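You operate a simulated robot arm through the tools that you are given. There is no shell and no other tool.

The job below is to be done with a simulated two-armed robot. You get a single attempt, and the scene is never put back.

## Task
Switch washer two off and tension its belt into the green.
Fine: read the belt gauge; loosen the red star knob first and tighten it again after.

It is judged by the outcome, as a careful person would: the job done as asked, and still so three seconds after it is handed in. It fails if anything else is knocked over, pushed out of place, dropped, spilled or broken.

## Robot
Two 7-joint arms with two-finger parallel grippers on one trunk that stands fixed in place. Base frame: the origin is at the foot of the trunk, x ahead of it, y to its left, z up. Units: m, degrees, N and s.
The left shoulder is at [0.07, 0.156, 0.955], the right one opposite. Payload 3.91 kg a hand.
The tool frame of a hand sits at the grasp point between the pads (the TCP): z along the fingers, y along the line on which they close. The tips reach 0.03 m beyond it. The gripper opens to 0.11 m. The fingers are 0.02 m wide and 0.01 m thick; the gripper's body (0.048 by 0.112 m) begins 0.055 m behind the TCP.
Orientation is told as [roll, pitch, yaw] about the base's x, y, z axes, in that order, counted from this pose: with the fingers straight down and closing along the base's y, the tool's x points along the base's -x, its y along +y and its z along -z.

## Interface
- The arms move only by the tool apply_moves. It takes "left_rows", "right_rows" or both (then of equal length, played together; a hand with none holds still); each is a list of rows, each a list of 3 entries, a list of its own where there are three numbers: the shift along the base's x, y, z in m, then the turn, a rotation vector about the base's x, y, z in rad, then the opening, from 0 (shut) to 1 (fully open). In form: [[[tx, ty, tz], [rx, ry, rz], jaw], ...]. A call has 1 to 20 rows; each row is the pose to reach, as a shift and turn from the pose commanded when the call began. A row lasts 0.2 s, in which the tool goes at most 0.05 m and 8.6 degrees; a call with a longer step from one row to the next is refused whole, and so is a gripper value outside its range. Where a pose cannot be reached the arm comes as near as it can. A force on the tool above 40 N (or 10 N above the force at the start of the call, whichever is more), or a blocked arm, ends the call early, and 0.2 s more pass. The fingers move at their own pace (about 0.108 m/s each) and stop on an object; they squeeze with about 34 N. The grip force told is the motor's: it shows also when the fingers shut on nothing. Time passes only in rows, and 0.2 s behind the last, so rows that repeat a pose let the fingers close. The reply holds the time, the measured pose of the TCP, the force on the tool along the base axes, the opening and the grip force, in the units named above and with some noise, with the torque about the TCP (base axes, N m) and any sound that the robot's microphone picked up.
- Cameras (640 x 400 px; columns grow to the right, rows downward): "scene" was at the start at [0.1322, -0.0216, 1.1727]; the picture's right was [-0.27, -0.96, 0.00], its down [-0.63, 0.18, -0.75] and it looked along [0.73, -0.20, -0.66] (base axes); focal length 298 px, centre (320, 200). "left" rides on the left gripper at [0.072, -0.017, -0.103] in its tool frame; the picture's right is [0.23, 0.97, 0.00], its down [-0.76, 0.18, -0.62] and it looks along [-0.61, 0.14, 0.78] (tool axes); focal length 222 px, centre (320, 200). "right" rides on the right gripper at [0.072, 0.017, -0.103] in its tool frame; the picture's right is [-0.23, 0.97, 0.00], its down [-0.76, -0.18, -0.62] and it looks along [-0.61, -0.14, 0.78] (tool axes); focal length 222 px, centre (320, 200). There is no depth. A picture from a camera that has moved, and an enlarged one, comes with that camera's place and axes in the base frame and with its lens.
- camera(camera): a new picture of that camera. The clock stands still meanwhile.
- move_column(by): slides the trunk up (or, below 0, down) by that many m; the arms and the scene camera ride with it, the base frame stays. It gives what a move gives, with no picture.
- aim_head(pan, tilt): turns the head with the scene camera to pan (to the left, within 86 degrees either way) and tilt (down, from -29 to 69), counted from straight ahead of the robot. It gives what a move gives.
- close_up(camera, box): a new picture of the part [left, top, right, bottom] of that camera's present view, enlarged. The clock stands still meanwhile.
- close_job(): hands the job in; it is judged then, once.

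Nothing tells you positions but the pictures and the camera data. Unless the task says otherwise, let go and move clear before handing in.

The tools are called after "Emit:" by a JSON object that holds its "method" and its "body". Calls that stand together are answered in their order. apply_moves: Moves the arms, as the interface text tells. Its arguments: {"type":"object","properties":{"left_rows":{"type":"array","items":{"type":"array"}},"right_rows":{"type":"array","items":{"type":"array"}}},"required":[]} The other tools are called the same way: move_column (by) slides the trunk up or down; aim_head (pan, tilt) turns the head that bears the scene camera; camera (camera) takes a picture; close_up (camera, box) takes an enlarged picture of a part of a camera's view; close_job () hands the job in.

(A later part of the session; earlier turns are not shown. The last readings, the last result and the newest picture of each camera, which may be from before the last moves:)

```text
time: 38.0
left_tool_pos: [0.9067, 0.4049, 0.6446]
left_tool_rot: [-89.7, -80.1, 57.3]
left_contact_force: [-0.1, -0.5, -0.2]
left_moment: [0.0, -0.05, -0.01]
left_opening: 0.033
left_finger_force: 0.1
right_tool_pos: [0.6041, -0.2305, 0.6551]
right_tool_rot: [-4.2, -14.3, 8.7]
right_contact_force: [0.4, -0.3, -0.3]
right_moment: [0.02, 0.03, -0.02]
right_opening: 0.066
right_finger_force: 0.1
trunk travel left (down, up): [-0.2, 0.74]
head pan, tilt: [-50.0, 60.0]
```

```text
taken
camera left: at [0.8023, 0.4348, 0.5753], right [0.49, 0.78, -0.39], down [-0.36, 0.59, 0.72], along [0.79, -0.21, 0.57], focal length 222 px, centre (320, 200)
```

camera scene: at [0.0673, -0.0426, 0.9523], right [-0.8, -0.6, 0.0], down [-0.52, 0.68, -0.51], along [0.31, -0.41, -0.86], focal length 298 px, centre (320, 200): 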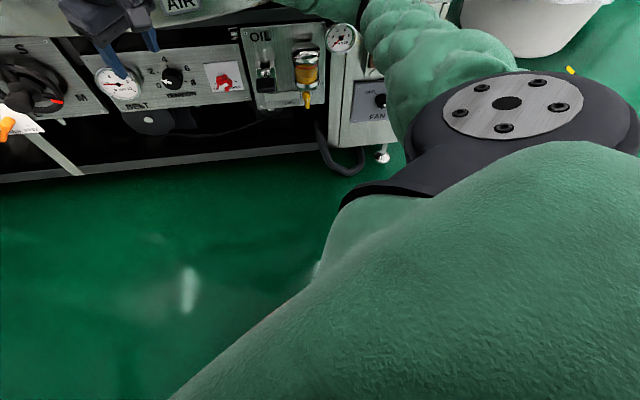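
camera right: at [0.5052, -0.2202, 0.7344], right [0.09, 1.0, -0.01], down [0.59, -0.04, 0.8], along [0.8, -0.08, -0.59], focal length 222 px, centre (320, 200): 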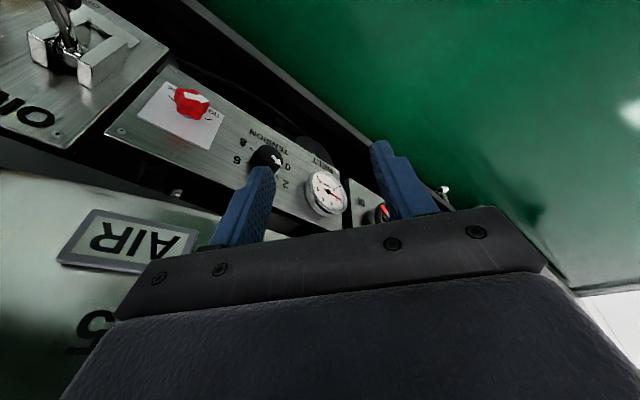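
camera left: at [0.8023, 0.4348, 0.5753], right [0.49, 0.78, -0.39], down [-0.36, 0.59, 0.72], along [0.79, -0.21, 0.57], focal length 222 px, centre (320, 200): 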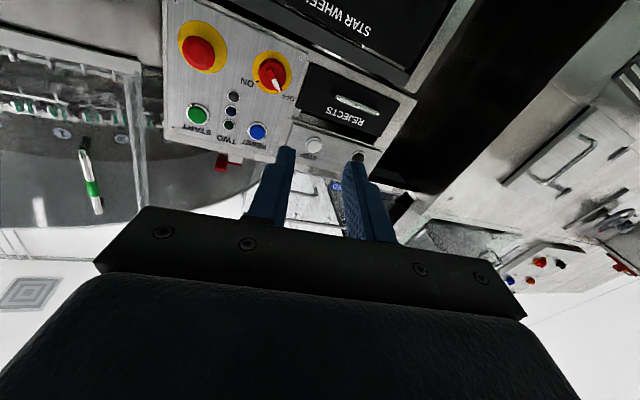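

I can find no arm touching the machine now, and since about 36 s the hand forces have been quiet. I'll wait a bit more with minimal head moves to see whether it has really settled.

Emit:
{"method": "aim_head", "body": {"pan": -30, "tilt": 40}}

Emit:
{"method": "close_up", "body": {"camera": "scene", "box": [0, 0, 640, 400]}}

Emit:
{"method": "aim_head", "body": {"pan": -30, "tilt": 39}}

Emit:
{"method": "aim_head", "body": {"pan": -30, "tilt": 38}}

Emit:
{"method": "aim_head", "body": {"pan": -30, "tilt": 37}}

Emit:
{"method": "aim_head", "body": {"pan": -30, "tilt": 36}}

Emit:
{"method": "close_up", "body": {"camera": "scene", "box": [0, 0, 640, 400]}}

```text
time: 38.9
left_tool_pos: [0.9044, 0.4066, 0.646]
left_tool_rot: [-90.1, -80.0, 57.9]
left_contact_force: [-0.5, -0.1, -0.1]
left_moment: [0.05, 0.0, -0.01]
left_opening: 0.033
left_finger_force: 0.0
right_tool_pos: [0.6041, -0.231, 0.6573]
right_tool_rot: [-4.4, -14.5, 8.6]
right_contact_force: [-0.2, -0.4, -0.4]
right_moment: [0.0, 0.0, -0.01]
right_opening: 0.066
right_finger_force: 0.0
trunk travel left (down, up): [-0.2, 0.74]
head pan, tilt: [-30.0, 40.0]
```

```text
1.00 times, centred on (320, 200) of scene (not enlarged: the box is as wide or as high as the picture)
camera zoom: at [0.0898, -0.0432, 0.9801], right [-0.56, -0.83, 0.0], down [-0.53, 0.35, -0.78], along [0.64, -0.43, -0.63], focal length 298 px, centre (320, 200)
```

zoom: 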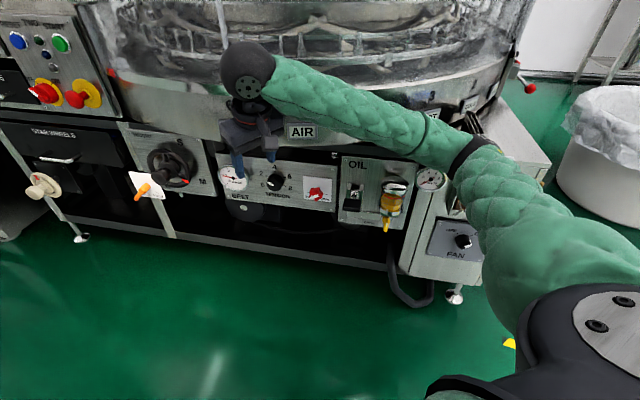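

```text
time: 39.5
left_tool_pos: [0.9038, 0.4067, 0.6477]
left_tool_rot: [-90.2, -80.1, 58.1]
left_contact_force: [-0.3, 1.2, 1.2]
left_moment: [0.01, -0.01, -0.02]
left_opening: 0.033
left_finger_force: 0.2
right_tool_pos: [0.6033, -0.2322, 0.6576]
right_tool_rot: [-4.4, -14.6, 8.8]
right_contact_force: [0.1, 0.5, -0.1]
right_moment: [-0.02, 0.01, 0.01]
right_opening: 0.0659
right_finger_force: 0.0
trunk travel left (down, up): [-0.2, 0.74]
head pan, tilt: [-30.0, 39.0]
```

```text
time: 40.1
left_tool_pos: [0.9036, 0.4068, 0.6488]
left_tool_rot: [-90.2, -80.2, 57.9]
left_contact_force: [-1.4, -0.5, 0.4]
left_moment: [0.04, 0.01, -0.02]
left_opening: 0.0332
left_finger_force: 0.1
right_tool_pos: [0.6038, -0.229, 0.6588]
right_tool_rot: [-4.4, -14.7, 8.7]
right_contact_force: [-0.6, -0.1, -0.5]
right_moment: [-0.01, -0.01, 0.01]
right_opening: 0.0659
right_finger_force: 0.1
trunk travel left (down, up): [-0.2, 0.74]
head pan, tilt: [-30.0, 38.0]
```

```text
time: 40.7
left_tool_pos: [0.9051, 0.4073, 0.6481]
left_tool_rot: [-90.1, -80.2, 57.8]
left_contact_force: [2.5, -1.8, -1.2]
left_moment: [-0.01, -0.05, 0.02]
left_opening: 0.0332
left_finger_force: 0.0
right_tool_pos: [0.6045, -0.2298, 0.6579]
right_tool_rot: [-4.4, -14.8, 8.7]
right_contact_force: [-0.4, -1.0, 4.7]
right_moment: [0.07, 0.0, 0.0]
right_opening: 0.0662
right_finger_force: 0.1
trunk travel left (down, up): [-0.2, 0.74]
head pan, tilt: [-30.0, 37.0]
```

```text
time: 41.3
left_tool_pos: [0.904, 0.4081, 0.6468]
left_tool_rot: [-90.0, -80.2, 57.9]
left_contact_force: [1.9, -0.9, -1.1]
left_moment: [-0.05, -0.03, -0.01]
left_opening: 0.033
left_finger_force: 0.0
right_tool_pos: [0.6044, -0.2313, 0.6591]
right_tool_rot: [-4.4, -14.6, 8.7]
right_contact_force: [-0.5, -0.3, 2.1]
right_moment: [0.08, 0.0, 0.04]
right_opening: 0.0658
right_finger_force: 0.1
trunk travel left (down, up): [-0.2, 0.74]
head pan, tilt: [-30.0, 36.0]
```

```text
1.00 times, centred on (320, 200) of scene (not enlarged: the box is as wide or as high as the picture)
camera zoom: at [0.0863, -0.0481, 0.9865], right [-0.57, -0.82, 0.0], down [-0.48, 0.32, -0.82], along [0.67, -0.46, -0.58], focal length 298 px, centre (320, 200)
```

zoom: 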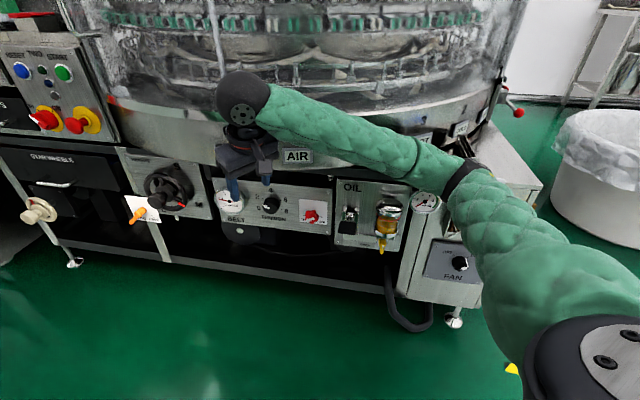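

The hands are now steady, though the trunk stands about 4 cm back and 5° turned. I'll test with one very small right-hand move away from the machine and check the response.

Emit:
{"method": "apply_moves", "body": {"right_rows": [[[-0.005, -0.005, 0.0], [0, 0, 0], 0.6], [[-0.01, -0.01, 0.0], [0, 0, 0], 0.6]]}}

Emit:
{"method": "close_up", "body": {"camera": "scene", "box": [0, 0, 640, 400]}}

```text
time: 42.1
left_tool_pos: [0.9021, 0.4396, 0.6497]
left_tool_rot: [-91.4, -80.5, 61.8]
left_contact_force: [-1.1, 3.3, 1.8]
left_moment: [0.08, 0.1, -0.2]
left_opening: 0.0329
left_finger_force: 0.1
right_tool_pos: [0.6228, -0.222, 0.6543]
right_tool_rot: [-4.3, -14.6, 11.3]
right_contact_force: [0.5, 1.1, 0.8]
right_moment: [-0.07, 0.04, -0.02]
right_opening: 0.0658
right_finger_force: 0.0
trunk travel left (down, up): [-0.2, 0.74]
head pan, tilt: [-30.0, 36.0]
stopped in row 2 (right hand): the arm was blocked; the commanded pose is now the measured one
```

```text
1.00 times, centred on (320, 200) of scene (not enlarged: the box is as wide or as high as the picture)
camera zoom: at [0.0742, -0.0604, 0.9837], right [-0.6, -0.8, 0.0], down [-0.46, 0.34, -0.82], along [0.66, -0.49, -0.57], focal length 298 px, centre (320, 200)
```

zoom: 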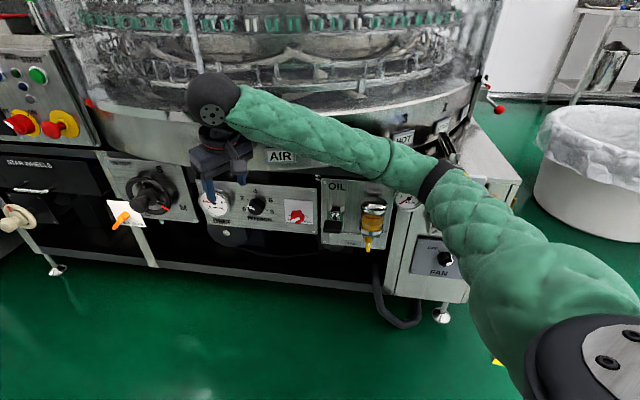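

Even a 1 cm move gives a "blocked" stop and a body twist, so I must find out what the robot is reacting to. I'll let it rest briefly, and check the view and readings again.

Emit:
{"method": "aim_head", "body": {"pan": -30, "tilt": 35}}

Emit:
{"method": "aim_head", "body": {"pan": -30, "tilt": 34}}

Emit:
{"method": "aim_head", "body": {"pan": -30, "tilt": 33}}

Emit:
{"method": "close_up", "body": {"camera": "scene", "box": [0, 0, 640, 400]}}

Emit:
{"method": "close_up", "body": {"camera": "scene", "box": [340, 140, 500, 260]}}

```text
time: 42.7
left_tool_pos: [0.9007, 0.4717, 0.6385]
left_tool_rot: [-87.1, -80.3, 59.0]
left_contact_force: [-1.9, 1.3, 1.0]
left_moment: [0.0, -0.01, 0.01]
left_opening: 0.0329
left_finger_force: 0.0
right_tool_pos: [0.6335, -0.1873, 0.6421]
right_tool_rot: [-3.6, -14.0, 13.5]
right_contact_force: [-0.1, 0.0, -1.9]
right_moment: [-0.02, 0.0, 0.02]
right_opening: 0.0662
right_finger_force: 0.1
trunk travel left (down, up): [-0.2, 0.74]
head pan, tilt: [-30.0, 35.0]
```

```text
time: 43.3
left_tool_pos: [0.9004, 0.4698, 0.6387]
left_tool_rot: [-87.6, -80.3, 59.4]
left_contact_force: [-1.0, -0.8, -0.5]
left_moment: [0.01, 0.07, 0.03]
left_opening: 0.033
left_finger_force: 0.1
right_tool_pos: [0.6329, -0.1857, 0.6421]
right_tool_rot: [-3.5, -13.9, 13.5]
right_contact_force: [-0.2, 0.4, -3.1]
right_moment: [-0.01, -0.02, 0.0]
right_opening: 0.0659
right_finger_force: 0.0
trunk travel left (down, up): [-0.2, 0.74]
head pan, tilt: [-30.0, 34.0]
```

```text
time: 43.9
left_tool_pos: [0.9019, 0.4688, 0.6393]
left_tool_rot: [-87.8, -80.2, 59.4]
left_contact_force: [-1.3, 0.1, 0.1]
left_moment: [-0.01, 0.07, -0.01]
left_opening: 0.033
left_finger_force: 0.1
right_tool_pos: [0.6318, -0.1855, 0.6432]
right_tool_rot: [-3.5, -13.9, 13.4]
right_contact_force: [0.9, 0.5, -1.5]
right_moment: [-0.03, -0.02, -0.02]
right_opening: 0.0659
right_finger_force: 0.0
trunk travel left (down, up): [-0.2, 0.74]
head pan, tilt: [-30.0, 33.0]
```

```text
1.00 times, centred on (320, 200) of scene (not enlarged: the box is as wide or as high as the picture)
camera zoom: at [0.0911, -0.0297, 0.9862], right [-0.55, -0.83, 0.0], down [-0.45, 0.29, -0.84], along [0.7, -0.47, -0.54], focal length 298 px, centre (320, 200)
```

zoom: 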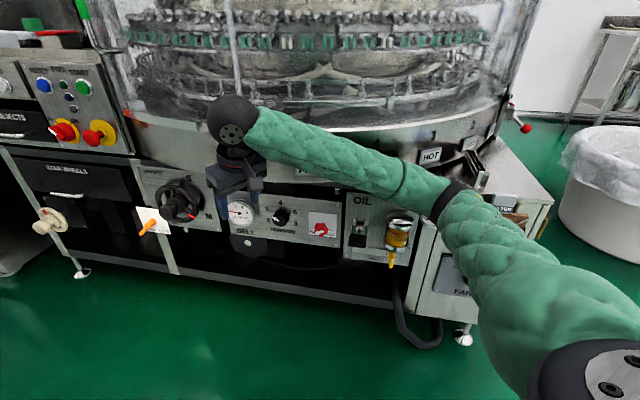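

```text
3.33 times, centred on (420, 200) of scene
camera zoom: at [0.0911, -0.0297, 0.9862], right [-0.55, -0.83, 0.0], down [-0.45, 0.29, -0.84], along [0.7, -0.47, -0.54], focal length 992 px, centre (-13, 200)
```

zoom: 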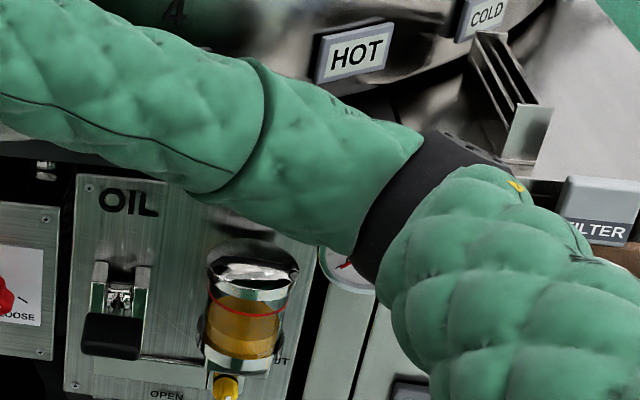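

Everything is at rest again, with no sign of the elbow touching the gauge or oil cup. Raising the trunk should bring the elbows clear of the low cabinets and suits the low panel better, so I'll raise it 0.1 m and watch.

Emit:
{"method": "move_column", "body": {"by": 0.1}}

Emit:
{"method": "camera", "body": {"camera": "scene"}}

```text
time: 45.2
left_tool_pos: [0.9053, 0.46, 0.7383]
left_tool_rot: [-84.2, -80.5, 55.8]
left_contact_force: [-0.2, 0.5, -0.2]
left_moment: [-0.01, -0.03, 0.0]
left_opening: 0.0325
left_finger_force: 0.1
right_tool_pos: [0.6337, -0.2002, 0.7432]
right_tool_rot: [-3.3, -14.3, 12.7]
right_contact_force: [-0.5, -0.4, 0.8]
right_moment: [0.02, 0.0, 0.0]
right_opening: 0.0658
right_finger_force: 0.0
trunk travel left (down, up): [-0.3, 0.64]
head pan, tilt: [-30.0, 33.0]
```

```text
taken
camera scene: at [0.1296, -0.0436, 1.085], right [-0.5, -0.87, 0.0], down [-0.47, 0.27, -0.84], along [0.73, -0.42, -0.55], focal length 298 px, centre (320, 200)
```

scene: 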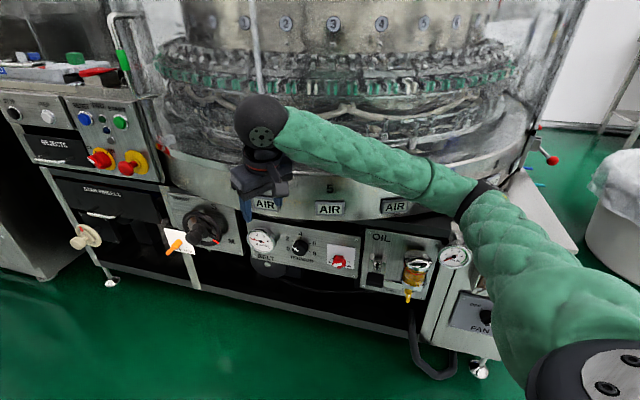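

Raising the trunk 0.1 m brought the camera and body back exactly to nominal, so there had been a contact at the lower height. I'll raise another 0.1 m to the original height and check again.

Emit:
{"method": "move_column", "body": {"by": 0.1}}

Emit:
{"method": "camera", "body": {"camera": "scene"}}

Emit:
{"method": "close_up", "body": {"camera": "scene", "box": [360, 180, 600, 360]}}

```text
time: 46.6
left_tool_pos: [0.9051, 0.4622, 0.8375]
left_tool_rot: [-84.1, -80.4, 55.7]
left_contact_force: [0.1, -0.4, -0.1]
left_moment: [0.01, 0.01, 0.02]
left_opening: 0.0331
left_finger_force: 0.1
right_tool_pos: [0.6364, -0.1985, 0.8428]
right_tool_rot: [-3.3, -14.1, 12.8]
right_contact_force: [-0.9, 0.8, 0.1]
right_moment: [-0.03, -0.01, -0.03]
right_opening: 0.066
right_finger_force: 0.2
trunk travel left (down, up): [-0.4, 0.54]
head pan, tilt: [-30.0, 33.0]
```

```text
taken
camera scene: at [0.1286, -0.0432, 1.1848], right [-0.5, -0.87, 0.0], down [-0.47, 0.27, -0.84], along [0.73, -0.42, -0.55], focal length 298 px, centre (320, 200)
```

scene: 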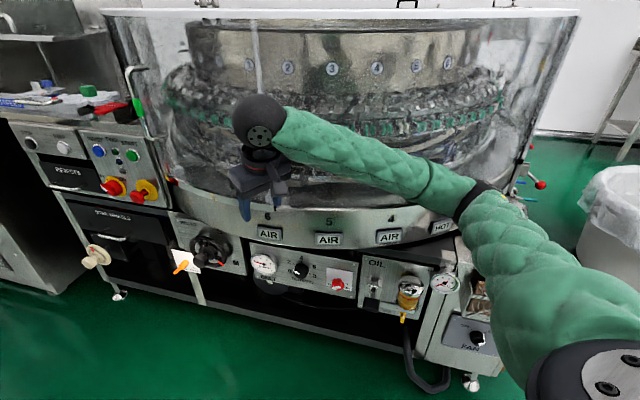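

```text
2.22 times, centred on (480, 270) of scene
camera zoom: at [0.1286, -0.0432, 1.1848], right [-0.5, -0.87, 0.0], down [-0.47, 0.27, -0.84], along [0.73, -0.42, -0.55], focal length 661 px, centre (-36, 44)
```

zoom: 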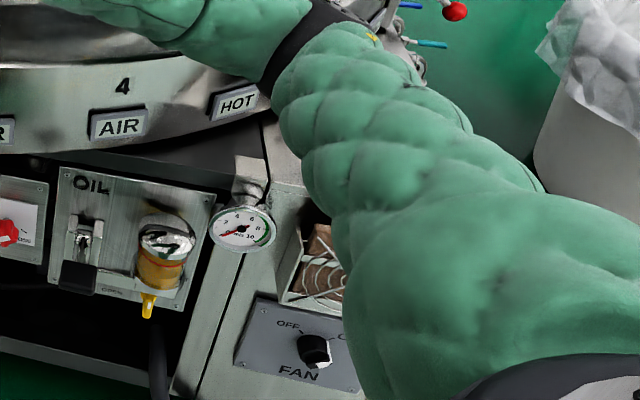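

All is back to nominal and the machine looks unchanged (oil lever, cup, gauges and fan all as before). The left arm lines up naturally with this approach direction, so I'll use it for the lower panel and park the right arm back at its starting pose, slowly.

Emit:
{"method": "apply_moves", "body": {"right_rows": [[[-0.01, -0.015, 0.0], [0.005, 0.02, -0.018], 0.6], [[-0.02, -0.03, 0.0], [0.01, 0.04, -0.036], 0.6], [[-0.035, -0.05, 0.0], [0.015, 0.07, -0.06], 0.6]]}}

Emit:
{"method": "close_up", "body": {"camera": "scene", "box": [0, 0, 640, 400]}}

```text
time: 47.4
left_tool_pos: [0.9038, 0.4629, 0.8388]
left_tool_rot: [-84.2, -80.4, 56.0]
left_contact_force: [0.5, -0.3, 0.0]
left_moment: [-0.01, -0.02, 0.02]
left_opening: 0.033
left_finger_force: 0.0
right_tool_pos: [0.6013, -0.2476, 0.8432]
right_tool_rot: [-1.7, -10.5, 9.2]
right_contact_force: [0.2, 0.1, 0.5]
right_moment: [0.02, 0.0, -0.01]
right_opening: 0.066
right_finger_force: 0.1
trunk travel left (down, up): [-0.4, 0.54]
head pan, tilt: [-30.0, 33.0]
```

```text
1.00 times, centred on (320, 200) of scene (not enlarged: the box is as wide or as high as the picture)
camera zoom: at [0.1281, -0.0433, 1.1851], right [-0.5, -0.87, 0.0], down [-0.47, 0.27, -0.84], along [0.73, -0.42, -0.54], focal length 298 px, centre (320, 200)
```

zoom: 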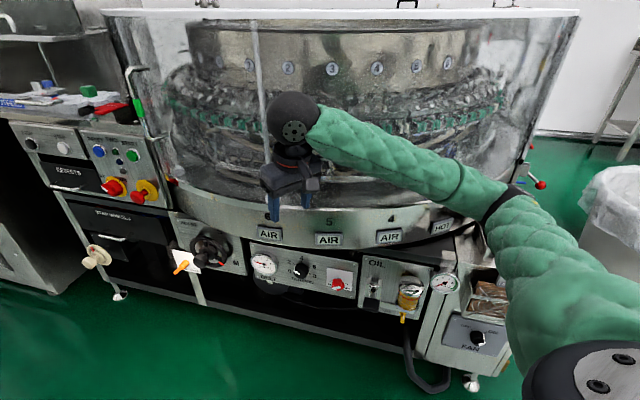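

Stable and exact again. I'll finish parking the right hand at about its starting pose.

Emit:
{"method": "apply_moves", "body": {"right_rows": [[[-0.02, -0.03, -0.002], [0.006, 0.036, -0.032], 0.6], [[-0.04, -0.06, -0.005], [0.012, 0.072, -0.064], 0.6], [[-0.06, -0.09, -0.008], [0.018, 0.108, -0.096], 0.6], [[-0.08, -0.12, -0.01], [0.024, 0.144, -0.128], 0.6], [[-0.1, -0.15, -0.013], [0.03, 0.18, -0.16], 0.6]]}}

Emit:
{"method": "camera", "body": {"camera": "right"}}

Emit:
{"method": "camera", "body": {"camera": "scene"}}

```text
time: 48.6
left_tool_pos: [0.9032, 0.4628, 0.8388]
left_tool_rot: [-84.4, -80.5, 56.2]
left_contact_force: [-0.3, 1.3, -0.2]
left_moment: [0.03, 0.01, -0.02]
left_opening: 0.033
left_finger_force: 0.0
right_tool_pos: [0.5027, -0.3983, 0.8307]
right_tool_rot: [0.8, -0.4, -0.3]
right_contact_force: [0.0, -0.5, -0.1]
right_moment: [-0.03, 0.01, 0.0]
right_opening: 0.0662
right_finger_force: 0.1
trunk travel left (down, up): [-0.4, 0.54]
head pan, tilt: [-30.0, 33.0]
```

```text
taken
camera right: at [0.4293, -0.382, 0.9342], right [0.23, 0.97, 0.02], down [0.76, -0.19, 0.62], along [0.61, -0.13, -0.78], focal length 222 px, centre (320, 200)
```

right: 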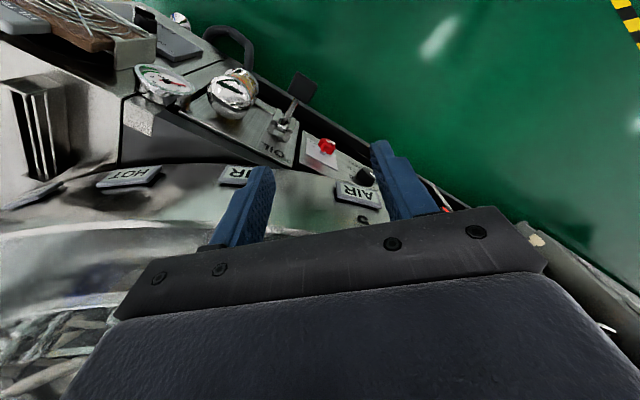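

```text
taken
camera scene: at [0.1278, -0.0431, 1.1851], right [-0.5, -0.87, 0.0], down [-0.47, 0.27, -0.84], along [0.73, -0.42, -0.54], focal length 298 px, centre (320, 200)
```

scene: 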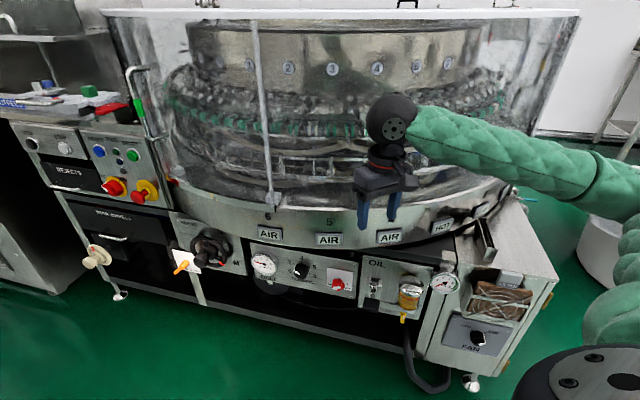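

The machine still looks exactly as at the start and the right hand is parked. Now I'll bring the left hand, in moderate steps, toward a point well in front of the lower panel while turning it to face -45°.

Emit:
{"method": "apply_moves", "body": {"left_rows": [[[-0.02, -0.028, -0.016], [0.0246, -0.0224, -0.0585], 0.4], [[-0.045, -0.06, -0.035], [0.0493, -0.0447, -0.117], 0.4], [[-0.07, -0.095, -0.055], [0.0739, -0.0671, -0.1756], 0.4], [[-0.095, -0.13, -0.075], [0.0986, -0.0894, -0.2341], 0.4], [[-0.12, -0.165, -0.095], [0.1232, -0.1118, -0.2926], 0.4], [[-0.145, -0.2, -0.115], [0.1232, -0.1118, -0.2926], 0.4], [[-0.17, -0.235, -0.135], [0.1232, -0.1118, -0.2926], 0.4]]}}

Emit:
{"method": "aim_head", "body": {"pan": -20, "tilt": 35}}

Emit:
{"method": "camera", "body": {"camera": "scene"}}

```text
time: 50.2
left_tool_pos: [0.7356, 0.2264, 0.7046]
left_tool_rot: [-44.0, -90.0, -1.1]
left_contact_force: [-0.6, 0.5, -0.3]
left_moment: [0.02, -0.01, 0.03]
left_opening: 0.0439
left_finger_force: 0.0
right_tool_pos: [0.5027, -0.3994, 0.8299]
right_tool_rot: [0.9, -0.3, -0.4]
right_contact_force: [0.7, -0.8, 0.3]
right_moment: [0.04, -0.02, 0.01]
right_opening: 0.066
right_finger_force: 0.1
trunk travel left (down, up): [-0.4, 0.54]
head pan, tilt: [-30.0, 33.0]
```

```text
time: 50.9
left_tool_pos: [0.7354, 0.2261, 0.7039]
left_tool_rot: [-48.7, -89.8, 3.6]
left_contact_force: [-0.1, -0.4, -0.7]
left_moment: [-0.02, 0.03, 0.02]
left_opening: 0.0441
left_finger_force: 0.1
right_tool_pos: [0.5019, -0.3986, 0.8308]
right_tool_rot: [0.8, -0.2, -0.4]
right_contact_force: [-0.2, 0.3, 0.0]
right_moment: [-0.01, -0.01, -0.02]
right_opening: 0.0661
right_finger_force: 0.0
trunk travel left (down, up): [-0.4, 0.54]
head pan, tilt: [-20.0, 35.0]
```

```text
taken
camera scene: at [0.1337, -0.029, 1.1819], right [-0.34, -0.94, 0.0], down [-0.54, 0.2, -0.82], along [0.77, -0.28, -0.57], focal length 298 px, centre (320, 200)
```

scene: 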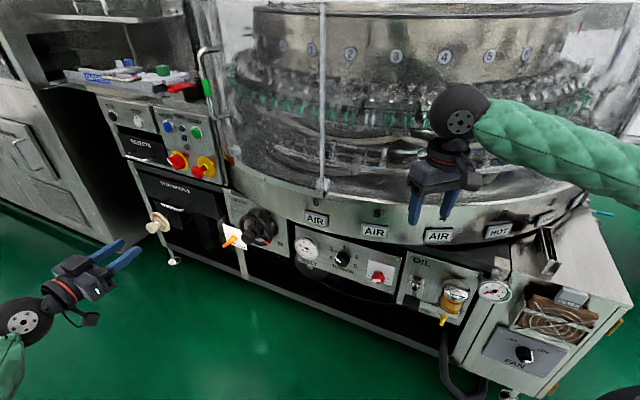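

Trunk is nominal and the left hand is horizontal facing -45°. I'll continue down and across toward the lower panel.

Emit:
{"method": "apply_moves", "body": {"left_rows": [[[-0.0195, -0.028, -0.019], [0, 0, 0], 0.4], [[-0.039, -0.0565, -0.0385], [0, 0, 0], 0.4], [[-0.058, -0.085, -0.058], [0, 0, 0], 0.4], [[-0.0775, -0.113, -0.077], [0, 0, 0], 0.4], [[-0.097, -0.141, -0.096], [0, 0, 0], 0.4], [[-0.116, -0.17, -0.1155], [0, 0, 0], 0.4], [[-0.1355, -0.198, -0.135], [0, 0, 0], 0.4], [[-0.155, -0.226, -0.154], [0, 0, 0], 0.4]]}}

Emit:
{"method": "camera", "body": {"camera": "scene"}}

Emit:
{"method": "camera", "body": {"camera": "left"}}

```text
time: 52.7
left_tool_pos: [0.5805, -0.0, 0.5484]
left_tool_rot: [-14.4, -89.9, -30.8]
left_contact_force: [-0.7, -0.2, 0.5]
left_moment: [0.01, 0.0, 0.02]
left_opening: 0.0439
left_finger_force: 0.1
right_tool_pos: [0.5022, -0.399, 0.8309]
right_tool_rot: [0.9, -0.3, -0.3]
right_contact_force: [-0.2, -0.3, 0.1]
right_moment: [-0.05, -0.02, -0.01]
right_opening: 0.0661
right_finger_force: 0.0
trunk travel left (down, up): [-0.4, 0.54]
head pan, tilt: [-20.0, 35.0]
```

```text
taken
camera scene: at [0.1336, -0.0291, 1.182], right [-0.34, -0.94, 0.0], down [-0.54, 0.2, -0.82], along [0.77, -0.28, -0.57], focal length 298 px, centre (320, 200)
```

scene: 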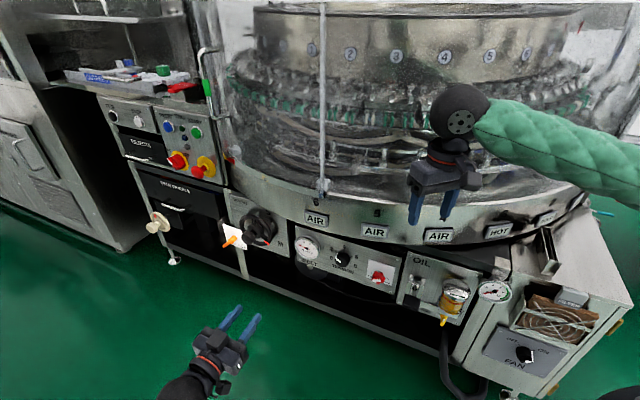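

```text
taken
camera left: at [0.4955, 0.0611, 0.4763], right [0.69, 0.69, -0.23], down [-0.31, 0.57, 0.76], along [0.65, -0.46, 0.61], focal length 222 px, centre (320, 200)
```

left: 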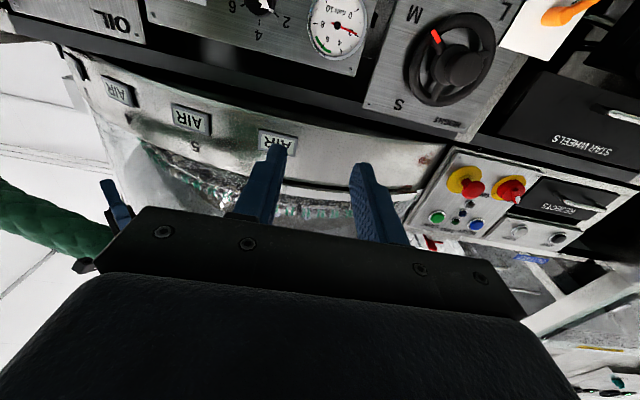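

All stable, and the left camera now sees the belt gauge face. I'll zoom in to read the green band.

Emit:
{"method": "close_up", "body": {"camera": "left", "box": [290, 0, 390, 62]}}

Emit:
{"method": "close_up", "body": {"camera": "left", "box": [180, 0, 400, 100]}}

```text
6.40 times, centred on (340, 31) of left
camera zoom: at [0.4955, 0.0611, 0.4763], right [0.69, 0.69, -0.23], down [-0.31, 0.57, 0.76], along [0.65, -0.46, 0.61], focal length 1422 px, centre (192, 1282)
```

zoom: 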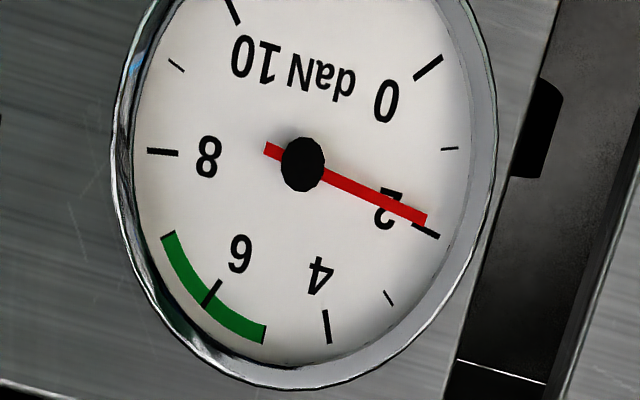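

```text
2.91 times, centred on (290, 50) of left
camera zoom: at [0.4955, 0.0611, 0.4763], right [0.69, 0.69, -0.23], down [-0.31, 0.57, 0.76], along [0.65, -0.46, 0.61], focal length 646 px, centre (407, 636)
```

zoom: 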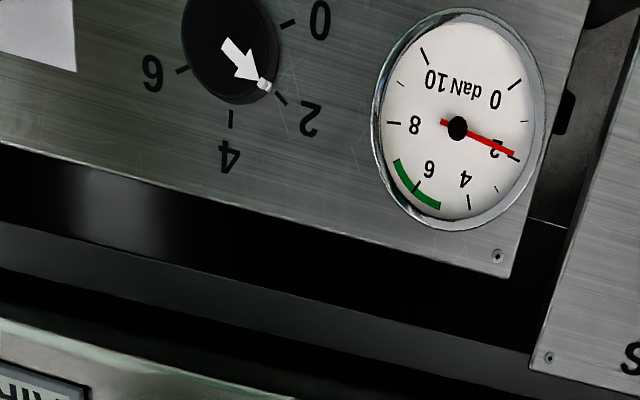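

The green band spans about 5.1–6.9 daN with centre 6, the needle is at about 2, and the tension knob points at 2. So I'll aim to set the knob near 6. Next I'll move the left hand in front of the red star knob.

Emit:
{"method": "apply_moves", "body": {"left_rows": [[[-0.004, -0.037, -0.012], [0, 0, 0], 0.6], [[-0.009, -0.075, -0.024], [0, 0, 0], 0.6], [[-0.013, -0.1125, -0.037], [0, 0, 0], 0.6], [[-0.0175, -0.15, -0.049], [0, 0, 0], 0.6], [[-0.022, -0.1875, -0.061], [0, 0, 0], 0.6], [[-0.026, -0.225, -0.073], [0, 0, 0], 0.6], [[-0.0305, -0.2625, -0.086], [0, 0, 0], 0.6], [[-0.035, -0.3, -0.098], [0, 0, 0], 0.6]]}}

Emit:
{"method": "camera", "body": {"camera": "left"}}

Emit:
{"method": "camera", "body": {"camera": "scene"}}

```text
time: 54.5
left_tool_pos: [0.546, -0.3015, 0.4501]
left_tool_rot: [-24.9, -89.9, -20.4]
left_contact_force: [0.6, 0.2, -0.6]
left_moment: [-0.01, 0.01, -0.01]
left_opening: 0.0658
left_finger_force: 0.0
right_tool_pos: [0.5033, -0.3989, 0.8303]
right_tool_rot: [0.9, -0.3, -0.3]
right_contact_force: [-0.3, -0.2, 0.0]
right_moment: [0.02, 0.02, -0.01]
right_opening: 0.0662
right_finger_force: 0.0
trunk travel left (down, up): [-0.4, 0.54]
head pan, tilt: [-20.0, 35.0]
```

```text
taken
camera left: at [0.4601, -0.2394, 0.3777], right [0.69, 0.69, -0.23], down [-0.31, 0.57, 0.76], along [0.65, -0.45, 0.61], focal length 222 px, centre (320, 200)
```

left: 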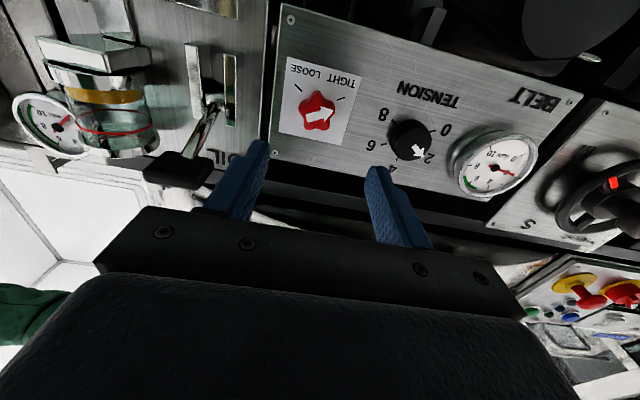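

```text
taken
camera scene: at [0.1336, -0.0294, 1.1819], right [-0.34, -0.94, 0.0], down [-0.54, 0.2, -0.82], along [0.77, -0.28, -0.57], focal length 298 px, centre (320, 200)
```

scene: 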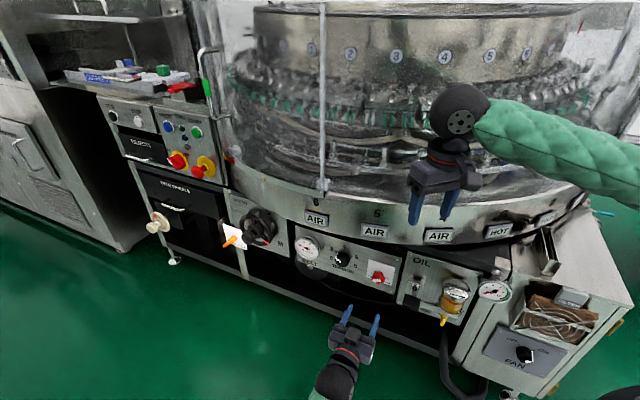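

This viewpoint shows the star knob, tension knob and gauge together. I'll zoom for positions, and check the oil lever's clearance since its handle sticks out near the star knob.

Emit:
{"method": "close_up", "body": {"camera": "left", "box": [260, 40, 380, 160]}}

Emit:
{"method": "close_up", "body": {"camera": "left", "box": [360, 70, 560, 210]}}

Emit:
{"method": "close_up", "body": {"camera": "scene", "box": [330, 230, 490, 330]}}

Emit:
{"method": "close_up", "body": {"camera": "left", "box": [0, 0, 280, 200]}}

```text
3.33 times, centred on (320, 100) of left
camera zoom: at [0.4601, -0.2394, 0.3777], right [0.69, 0.69, -0.23], down [-0.31, 0.57, 0.76], along [0.65, -0.45, 0.61], focal length 740 px, centre (320, 533)
```

zoom: 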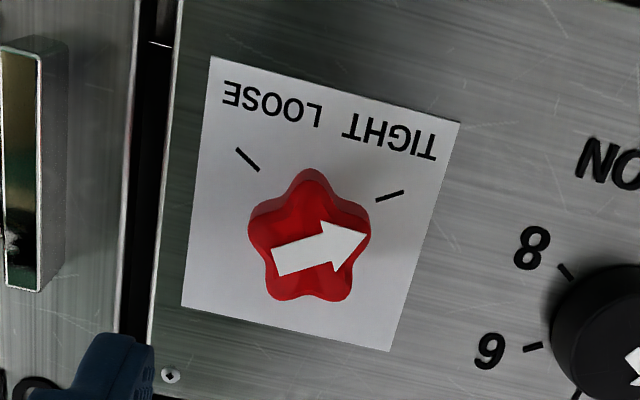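

```text
2.86 times, centred on (460, 140) of left
camera zoom: at [0.4601, -0.2394, 0.3777], right [0.69, 0.69, -0.23], down [-0.31, 0.57, 0.76], along [0.65, -0.45, 0.61], focal length 635 px, centre (-80, 371)
```

zoom: 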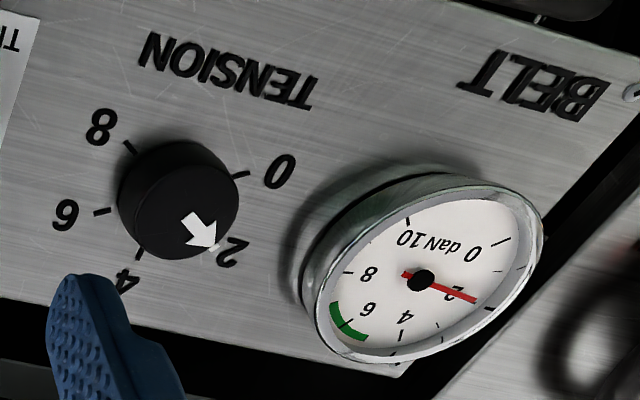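

```text
4.00 times, centred on (410, 280) of scene
camera zoom: at [0.1336, -0.0294, 1.1819], right [-0.34, -0.94, 0.0], down [-0.54, 0.2, -0.82], along [0.77, -0.28, -0.57], focal length 1190 px, centre (-40, -120)
```

zoom: 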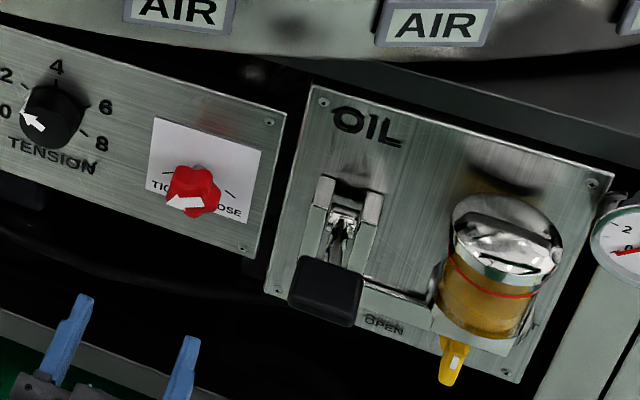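

```text
2.00 times, centred on (140, 100) of left
camera zoom: at [0.4601, -0.2394, 0.3777], right [0.69, 0.69, -0.23], down [-0.31, 0.57, 0.76], along [0.65, -0.45, 0.61], focal length 444 px, centre (680, 400)
```

zoom: 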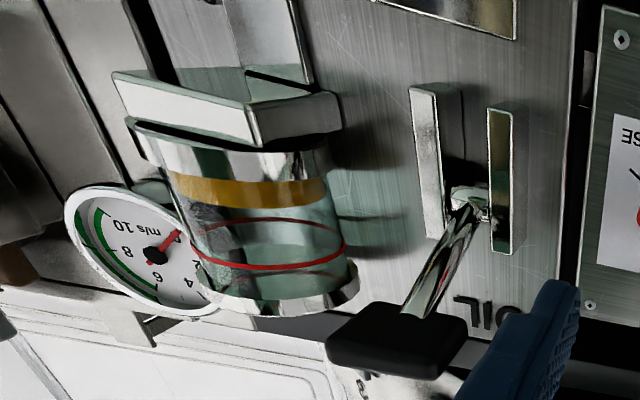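

From two cameras the star knob axis is at u=0.1715 along the panel and z=0.456, with its face 2.2 cm off the panel. TIGHT and LOOSE are at ±120°, so loosening should be 120° counter-clockwise. The tension dial is 30° per unit, so 2→6 is 120° clockwise. The oil lever handle is 9 cm to the right, clear if I start rolled +78°, so I'll roll and move in.

Emit:
{"method": "apply_moves", "body": {"left_rows": [[[0, 0, 0.001], [0.0963, -0.0963, 0], 0.6], [[0, 0, 0.002], [0.1925, -0.1925, 0], 0.6], [[0, 0, 0.003], [0.2888, -0.2888, 0], 0.6], [[0, 0, 0.004], [0.3851, -0.3851, 0], 0.6], [[0, 0, 0.005], [0.4814, -0.4814, 0], 0.6], [[0, 0, 0.006], [0.5776, -0.5776, 0], 0.6], [[0.008, -0.008, 0.006], [0.6739, -0.6739, 0], 0.6], [[0.018, -0.019, 0.006], [0.7702, -0.7702, 0], 0.6], [[0.028, -0.03, 0.006], [0.8664, -0.8664, 0], 0.6], [[0.038, -0.04, 0.006], [0.9627, -0.9627, 0], 0.6], [[0.0476, -0.0496, 0.006], [0.9627, -0.9627, 0], 0.6]]}}

Emit:
{"method": "camera", "body": {"camera": "left"}}

Emit:
{"method": "camera", "body": {"camera": "scene"}}

```text
time: 56.9
left_tool_pos: [0.5927, -0.3493, 0.455]
left_tool_rot: [89.8, -12.0, -134.8]
left_contact_force: [0.5, -0.6, -0.3]
left_moment: [-0.01, -0.03, -0.02]
left_opening: 0.0662
left_finger_force: 0.0
right_tool_pos: [0.5021, -0.399, 0.8298]
right_tool_rot: [0.9, -0.2, -0.4]
right_contact_force: [0.5, 0.1, -0.9]
right_moment: [-0.01, -0.02, 0.02]
right_opening: 0.0658
right_finger_force: 0.1
trunk travel left (down, up): [-0.4, 0.54]
head pan, tilt: [-20.0, 35.0]
```

```text
taken
camera left: at [0.5668, -0.2285, 0.4248], right [0.3, 0.3, 0.91], down [-0.94, -0.06, 0.33], along [0.15, -0.95, 0.26], focal length 222 px, centre (320, 200)
```

left: 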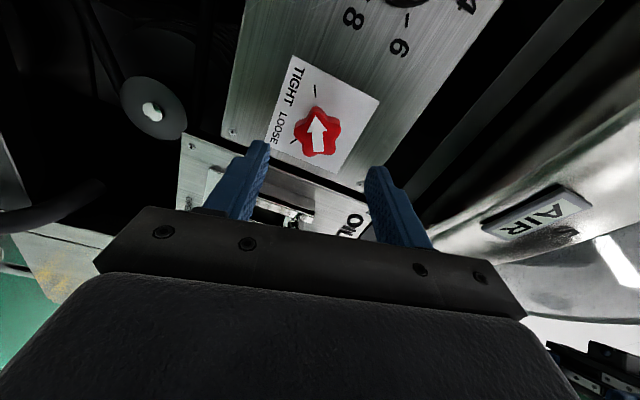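

```text
taken
camera scene: at [0.1337, -0.0293, 1.1819], right [-0.34, -0.94, 0.0], down [-0.54, 0.2, -0.82], along [0.77, -0.28, -0.57], focal length 298 px, centre (320, 200)
```

scene: 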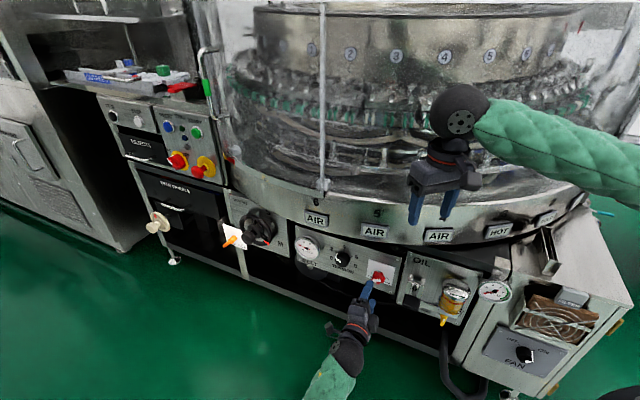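

The hand is rolled and about 6 cm short of the knob. I'll zoom to confirm the star's centring and lobe alignment with the jaws.

Emit:
{"method": "close_up", "body": {"camera": "left", "box": [250, 70, 390, 210]}}

```text
2.86 times, centred on (320, 140) of left
camera zoom: at [0.5668, -0.2285, 0.4248], right [0.3, 0.3, 0.91], down [-0.94, -0.06, 0.33], along [0.15, -0.95, 0.26], focal length 635 px, centre (320, 371)
```

zoom: 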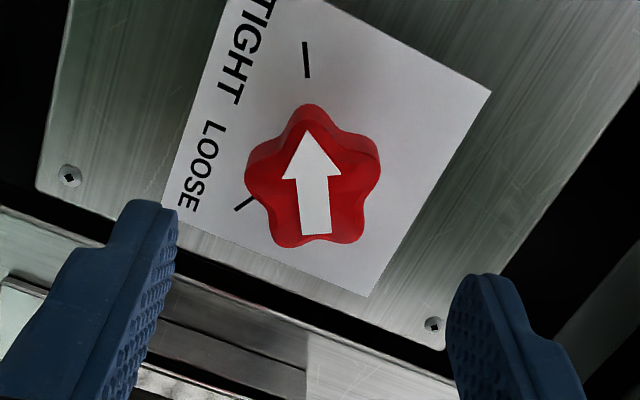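

The jaw axis meets a lobe on one side and a valley on the other, with the hand centred within about 2 mm. I'll advance with a small correction to straddle the star, then close gently.

Emit:
{"method": "apply_moves", "body": {"left_rows": [[[0.011, -0.012, 0], [0, 0, 0], 0.6], [[0.022, -0.024, 0], [0, 0, 0], 0.6], [[0.033, -0.035, 0], [0, 0, 0], 0.6], [[0.042, -0.044, 0], [0, 0, 0], 0.6], [[0.0482, -0.0508, 0], [0, 0, 0], 0.6], [[0.0482, -0.0508, 0], [0, 0, 0], 0.5]]}}

Emit:
{"method": "close_up", "body": {"camera": "left", "box": [220, 90, 420, 230]}}

Emit:
{"method": "close_up", "body": {"camera": "scene", "box": [310, 230, 470, 330]}}

```text
time: 58.5
left_tool_pos: [0.6368, -0.3653, 0.4119]
left_tool_rot: [86.8, -10.4, -133.8]
left_contact_force: [0.6, 0.1, 0.6]
left_moment: [-0.02, 0.0, -0.03]
left_opening: 0.0551
left_finger_force: 0.1
right_tool_pos: [0.502, -0.3996, 0.8307]
right_tool_rot: [0.9, -0.4, -0.4]
right_contact_force: [-0.3, 0.3, 0.1]
right_moment: [0.01, -0.01, -0.03]
right_opening: 0.0661
right_finger_force: 0.0
trunk travel left (down, up): [-0.4, 0.54]
head pan, tilt: [-20.0, 35.0]
stopped in row 6 (left hand): the arm was blocked; the commanded pose is now the measured one
```

```text
2.86 times, centred on (320, 160) of left
camera zoom: at [0.6092, -0.2432, 0.3869], right [0.32, 0.25, 0.92], down [-0.93, -0.09, 0.35], along [0.17, -0.96, 0.2], focal length 635 px, centre (320, 314)
```

zoom: 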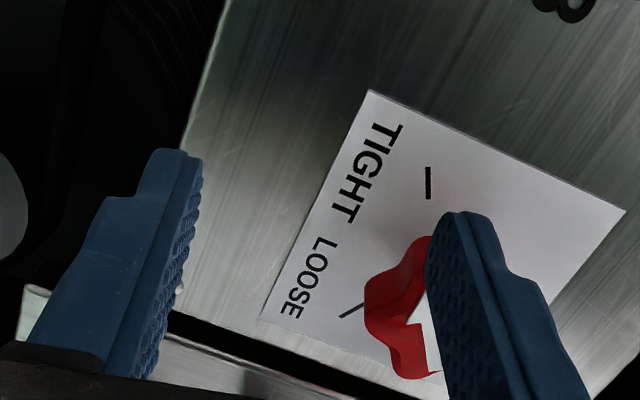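

```text
4.00 times, centred on (390, 280) of scene
camera zoom: at [0.1338, -0.0293, 1.1819], right [-0.34, -0.94, 0.0], down [-0.54, 0.2, -0.82], along [0.77, -0.28, -0.57], focal length 1190 px, centre (40, -120)
```

zoom: 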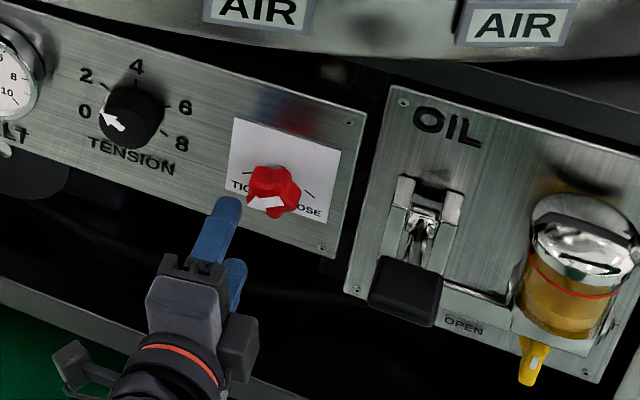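

The arm was blocked and the hand ended 4 cm low and 2 cm left, with no force at the fingers, so something further up the arm is obstructed. Nothing on the panel was touched. I'll look down at the left forearm to find the cause.

Emit:
{"method": "aim_head", "body": {"pan": -10, "tilt": 65}}

Emit:
{"method": "camera", "body": {"camera": "scene"}}

```text
time: 59.5
left_tool_pos: [0.6359, -0.3642, 0.4127]
left_tool_rot: [86.7, -10.5, -133.8]
left_contact_force: [0.0, -0.6, -0.3]
left_moment: [-0.03, -0.01, 0.0]
left_opening: 0.0549
left_finger_force: 0.0
right_tool_pos: [0.5023, -0.3999, 0.8303]
right_tool_rot: [0.9, -0.1, -0.4]
right_contact_force: [0.9, 1.0, -0.5]
right_moment: [-0.01, 0.01, 0.01]
right_opening: 0.0661
right_finger_force: 0.1
trunk travel left (down, up): [-0.4, 0.54]
head pan, tilt: [-10.0, 65.0]
```

```text
taken
camera scene: at [0.1107, -0.0097, 1.1421], right [-0.17, -0.98, 0.0], down [-0.89, 0.16, -0.42], along [0.42, -0.07, -0.91], focal length 298 px, centre (320, 200)
```

scene: 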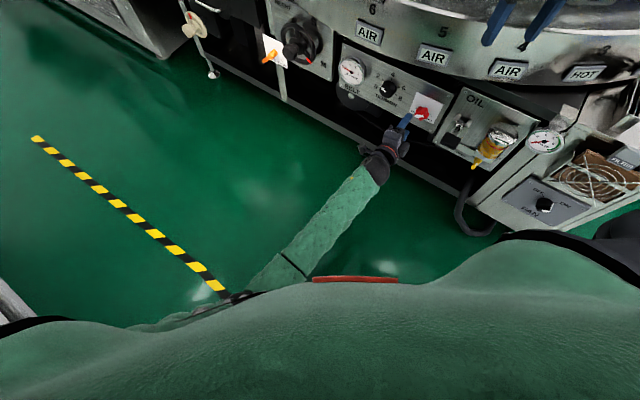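

The left forearm comes out from right beside the robot's own trunk, so the elbow is being pinned by the body in this posture. I'll back the hand out from the panel and then raise the trunk so the arm reaches down straighter, and use smaller rolls.

Emit:
{"method": "apply_moves", "body": {"left_rows": [[[-0.012, 0.012, 0], [0, 0, 0], 0.6], [[-0.026, 0.026, 0], [0, 0, 0], 0.6], [[-0.042, 0.042, 0.0], [0, 0, 0], 0.6], [[-0.06, 0.06, 0.005], [0, 0, 0], 0.6], [[-0.078, 0.08, 0.01], [0, 0, 0], 0.6]]}}

Emit:
{"method": "camera", "body": {"camera": "scene"}}

```text
time: 60.6
left_tool_pos: [0.5593, -0.2856, 0.4236]
left_tool_rot: [86.8, -10.5, -133.9]
left_contact_force: [0.4, -0.8, -0.6]
left_moment: [-0.01, 0.0, 0.0]
left_opening: 0.066
left_finger_force: 0.1
right_tool_pos: [0.5018, -0.3998, 0.8292]
right_tool_rot: [0.8, -0.3, -0.4]
right_contact_force: [0.5, 0.8, -1.0]
right_moment: [0.0, 0.0, 0.0]
right_opening: 0.0659
right_finger_force: 0.0
trunk travel left (down, up): [-0.4, 0.54]
head pan, tilt: [-10.0, 65.0]
```

```text
taken
camera scene: at [0.1106, -0.0096, 1.1421], right [-0.17, -0.98, 0.0], down [-0.89, 0.16, -0.42], along [0.42, -0.07, -0.91], focal length 298 px, centre (320, 200)
```

scene: 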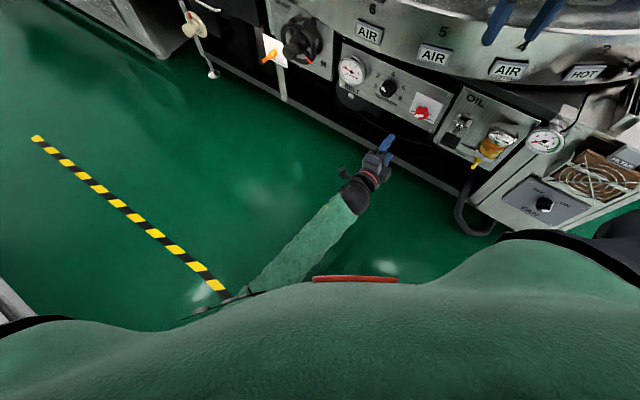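

The hand is clear. I'll raise the trunk 0.15 m, then roll the left hand back to +42° and come down again to the star knob's height.

Emit:
{"method": "move_column", "body": {"by": 0.15}}

Emit:
{"method": "apply_moves", "body": {"left_rows": [[[0, 0, 0], [-0.0741, 0.0741, 0], 0.6], [[0, 0, 0], [-0.1481, 0.1481, 0], 0.6], [[0, 0, 0], [-0.2222, 0.2222, 0], 0.6], [[0, 0, 0], [-0.2962, 0.2962, 0], 0.6], [[0, 0, 0], [-0.3703, 0.3703, 0], 0.6], [[0, 0, 0], [-0.4443, 0.4443, 0], 0.6]]}}

Emit:
{"method": "camera", "body": {"camera": "scene"}}

```text
time: 62.4
left_tool_pos: [0.5586, -0.2865, 0.5717]
left_tool_rot: [86.9, -10.5, -134.0]
left_contact_force: [-1.0, -0.1, 0.5]
left_moment: [-0.01, 0.03, 0.03]
left_opening: 0.066
left_finger_force: 0.0
right_tool_pos: [0.5026, -0.3992, 0.9798]
right_tool_rot: [0.9, -0.1, -0.4]
right_contact_force: [-0.1, 0.0, 0.3]
right_moment: [0.01, 0.01, 0.03]
right_opening: 0.0661
right_finger_force: 0.0
trunk travel left (down, up): [-0.55, 0.39]
head pan, tilt: [-10.0, 65.0]
```

```text
time: 63.8
left_tool_pos: [0.5587, -0.2854, 0.5725]
left_tool_rot: [85.8, -46.6, -133.4]
left_contact_force: [-0.2, 0.6, 0.9]
left_moment: [-0.02, -0.03, -0.01]
left_opening: 0.0663
left_finger_force: 0.0
right_tool_pos: [0.5022, -0.4001, 0.9796]
right_tool_rot: [0.8, -0.3, -0.4]
right_contact_force: [-0.5, 0.6, 0.0]
right_moment: [-0.01, 0.0, -0.01]
right_opening: 0.066
right_finger_force: 0.1
trunk travel left (down, up): [-0.55, 0.39]
head pan, tilt: [-10.0, 65.0]
```

```text
taken
camera scene: at [0.1107, -0.0097, 1.2921], right [-0.17, -0.98, 0.0], down [-0.89, 0.16, -0.42], along [0.42, -0.07, -0.91], focal length 298 px, centre (320, 200)
```

scene: 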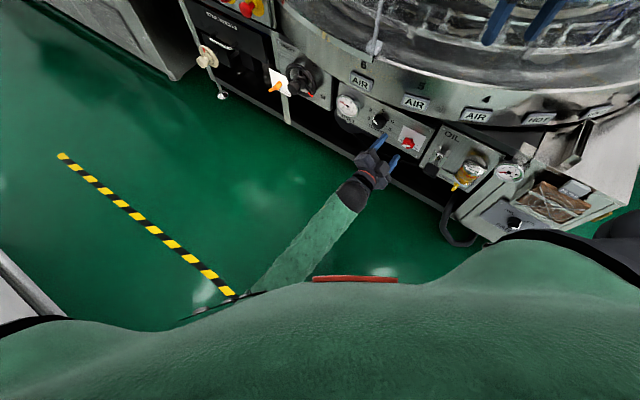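

The trunk is nominal and the hand is rolled to +42°, with about 3° of tilt left over from the blocked move. I'll correct that while lowering to z=0.455 and moving to 10 cm in front of the panel plane.

Emit:
{"method": "apply_moves", "body": {"left_rows": [[[-0.005, -0.005, -0.035], [-0.013, -0.005, 0.0065], 0.6], [[-0.01, -0.01, -0.07], [-0.026, -0.009, 0.013], 0.6], [[-0.016, -0.016, -0.105], [-0.0522, -0.0186, 0.026], 0.6], [[-0.016, -0.016, -0.1175], [-0.0522, -0.0186, 0.026], 0.6], [[0.001, -0.033, -0.1175], [-0.0522, -0.0186, 0.026], 0.6], [[0.018, -0.05, -0.1175], [-0.0522, -0.0186, 0.026], 0.6], [[0.0341, -0.0665, -0.1175], [-0.0522, -0.0186, 0.026], 0.6]]}}

Emit:
{"method": "camera", "body": {"camera": "left"}}

Emit:
{"method": "close_up", "body": {"camera": "left", "box": [250, 70, 390, 210]}}

```text
time: 65.6
left_tool_pos: [0.5803, -0.3018, 0.4009]
left_tool_rot: [84.5, -45.4, -131.0]
left_contact_force: [-0.7, -0.8, 1.2]
left_moment: [-0.04, -0.02, -0.02]
left_opening: 0.0661
left_finger_force: 0.0
right_tool_pos: [0.5029, -0.3998, 0.9803]
right_tool_rot: [0.9, -0.3, -0.4]
right_contact_force: [0.9, 0.1, 0.4]
right_moment: [-0.02, 0.0, -0.02]
right_opening: 0.0658
right_finger_force: 0.0
trunk travel left (down, up): [-0.55, 0.39]
head pan, tilt: [-10.0, 65.0]
stopped in row 7 (left hand): the arm was blocked; the commanded pose is now the measured one
```

```text
taken
camera left: at [0.5314, -0.1986, 0.3448], right [0.63, 0.58, 0.52], down [-0.7, 0.12, 0.71], along [0.35, -0.81, 0.48], focal length 222 px, centre (320, 200)
```

left: 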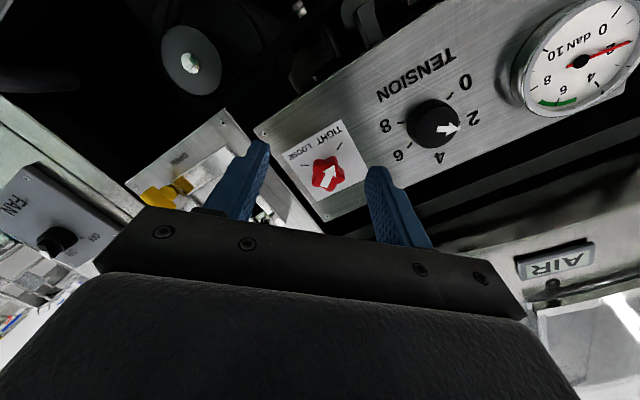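

```text
2.86 times, centred on (320, 140) of left
camera zoom: at [0.5314, -0.1986, 0.3448], right [0.63, 0.58, 0.52], down [-0.7, 0.12, 0.71], along [0.35, -0.81, 0.48], focal length 635 px, centre (320, 371)
```

zoom: 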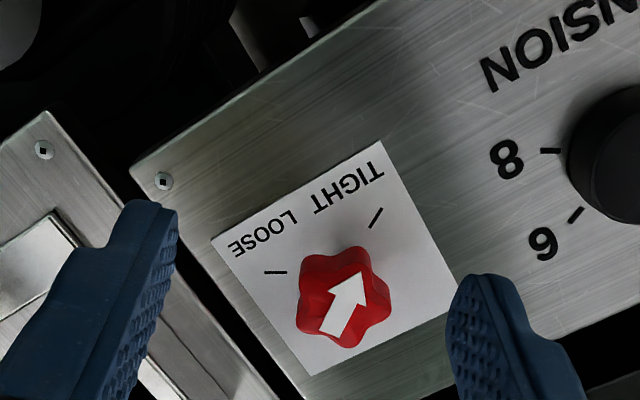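

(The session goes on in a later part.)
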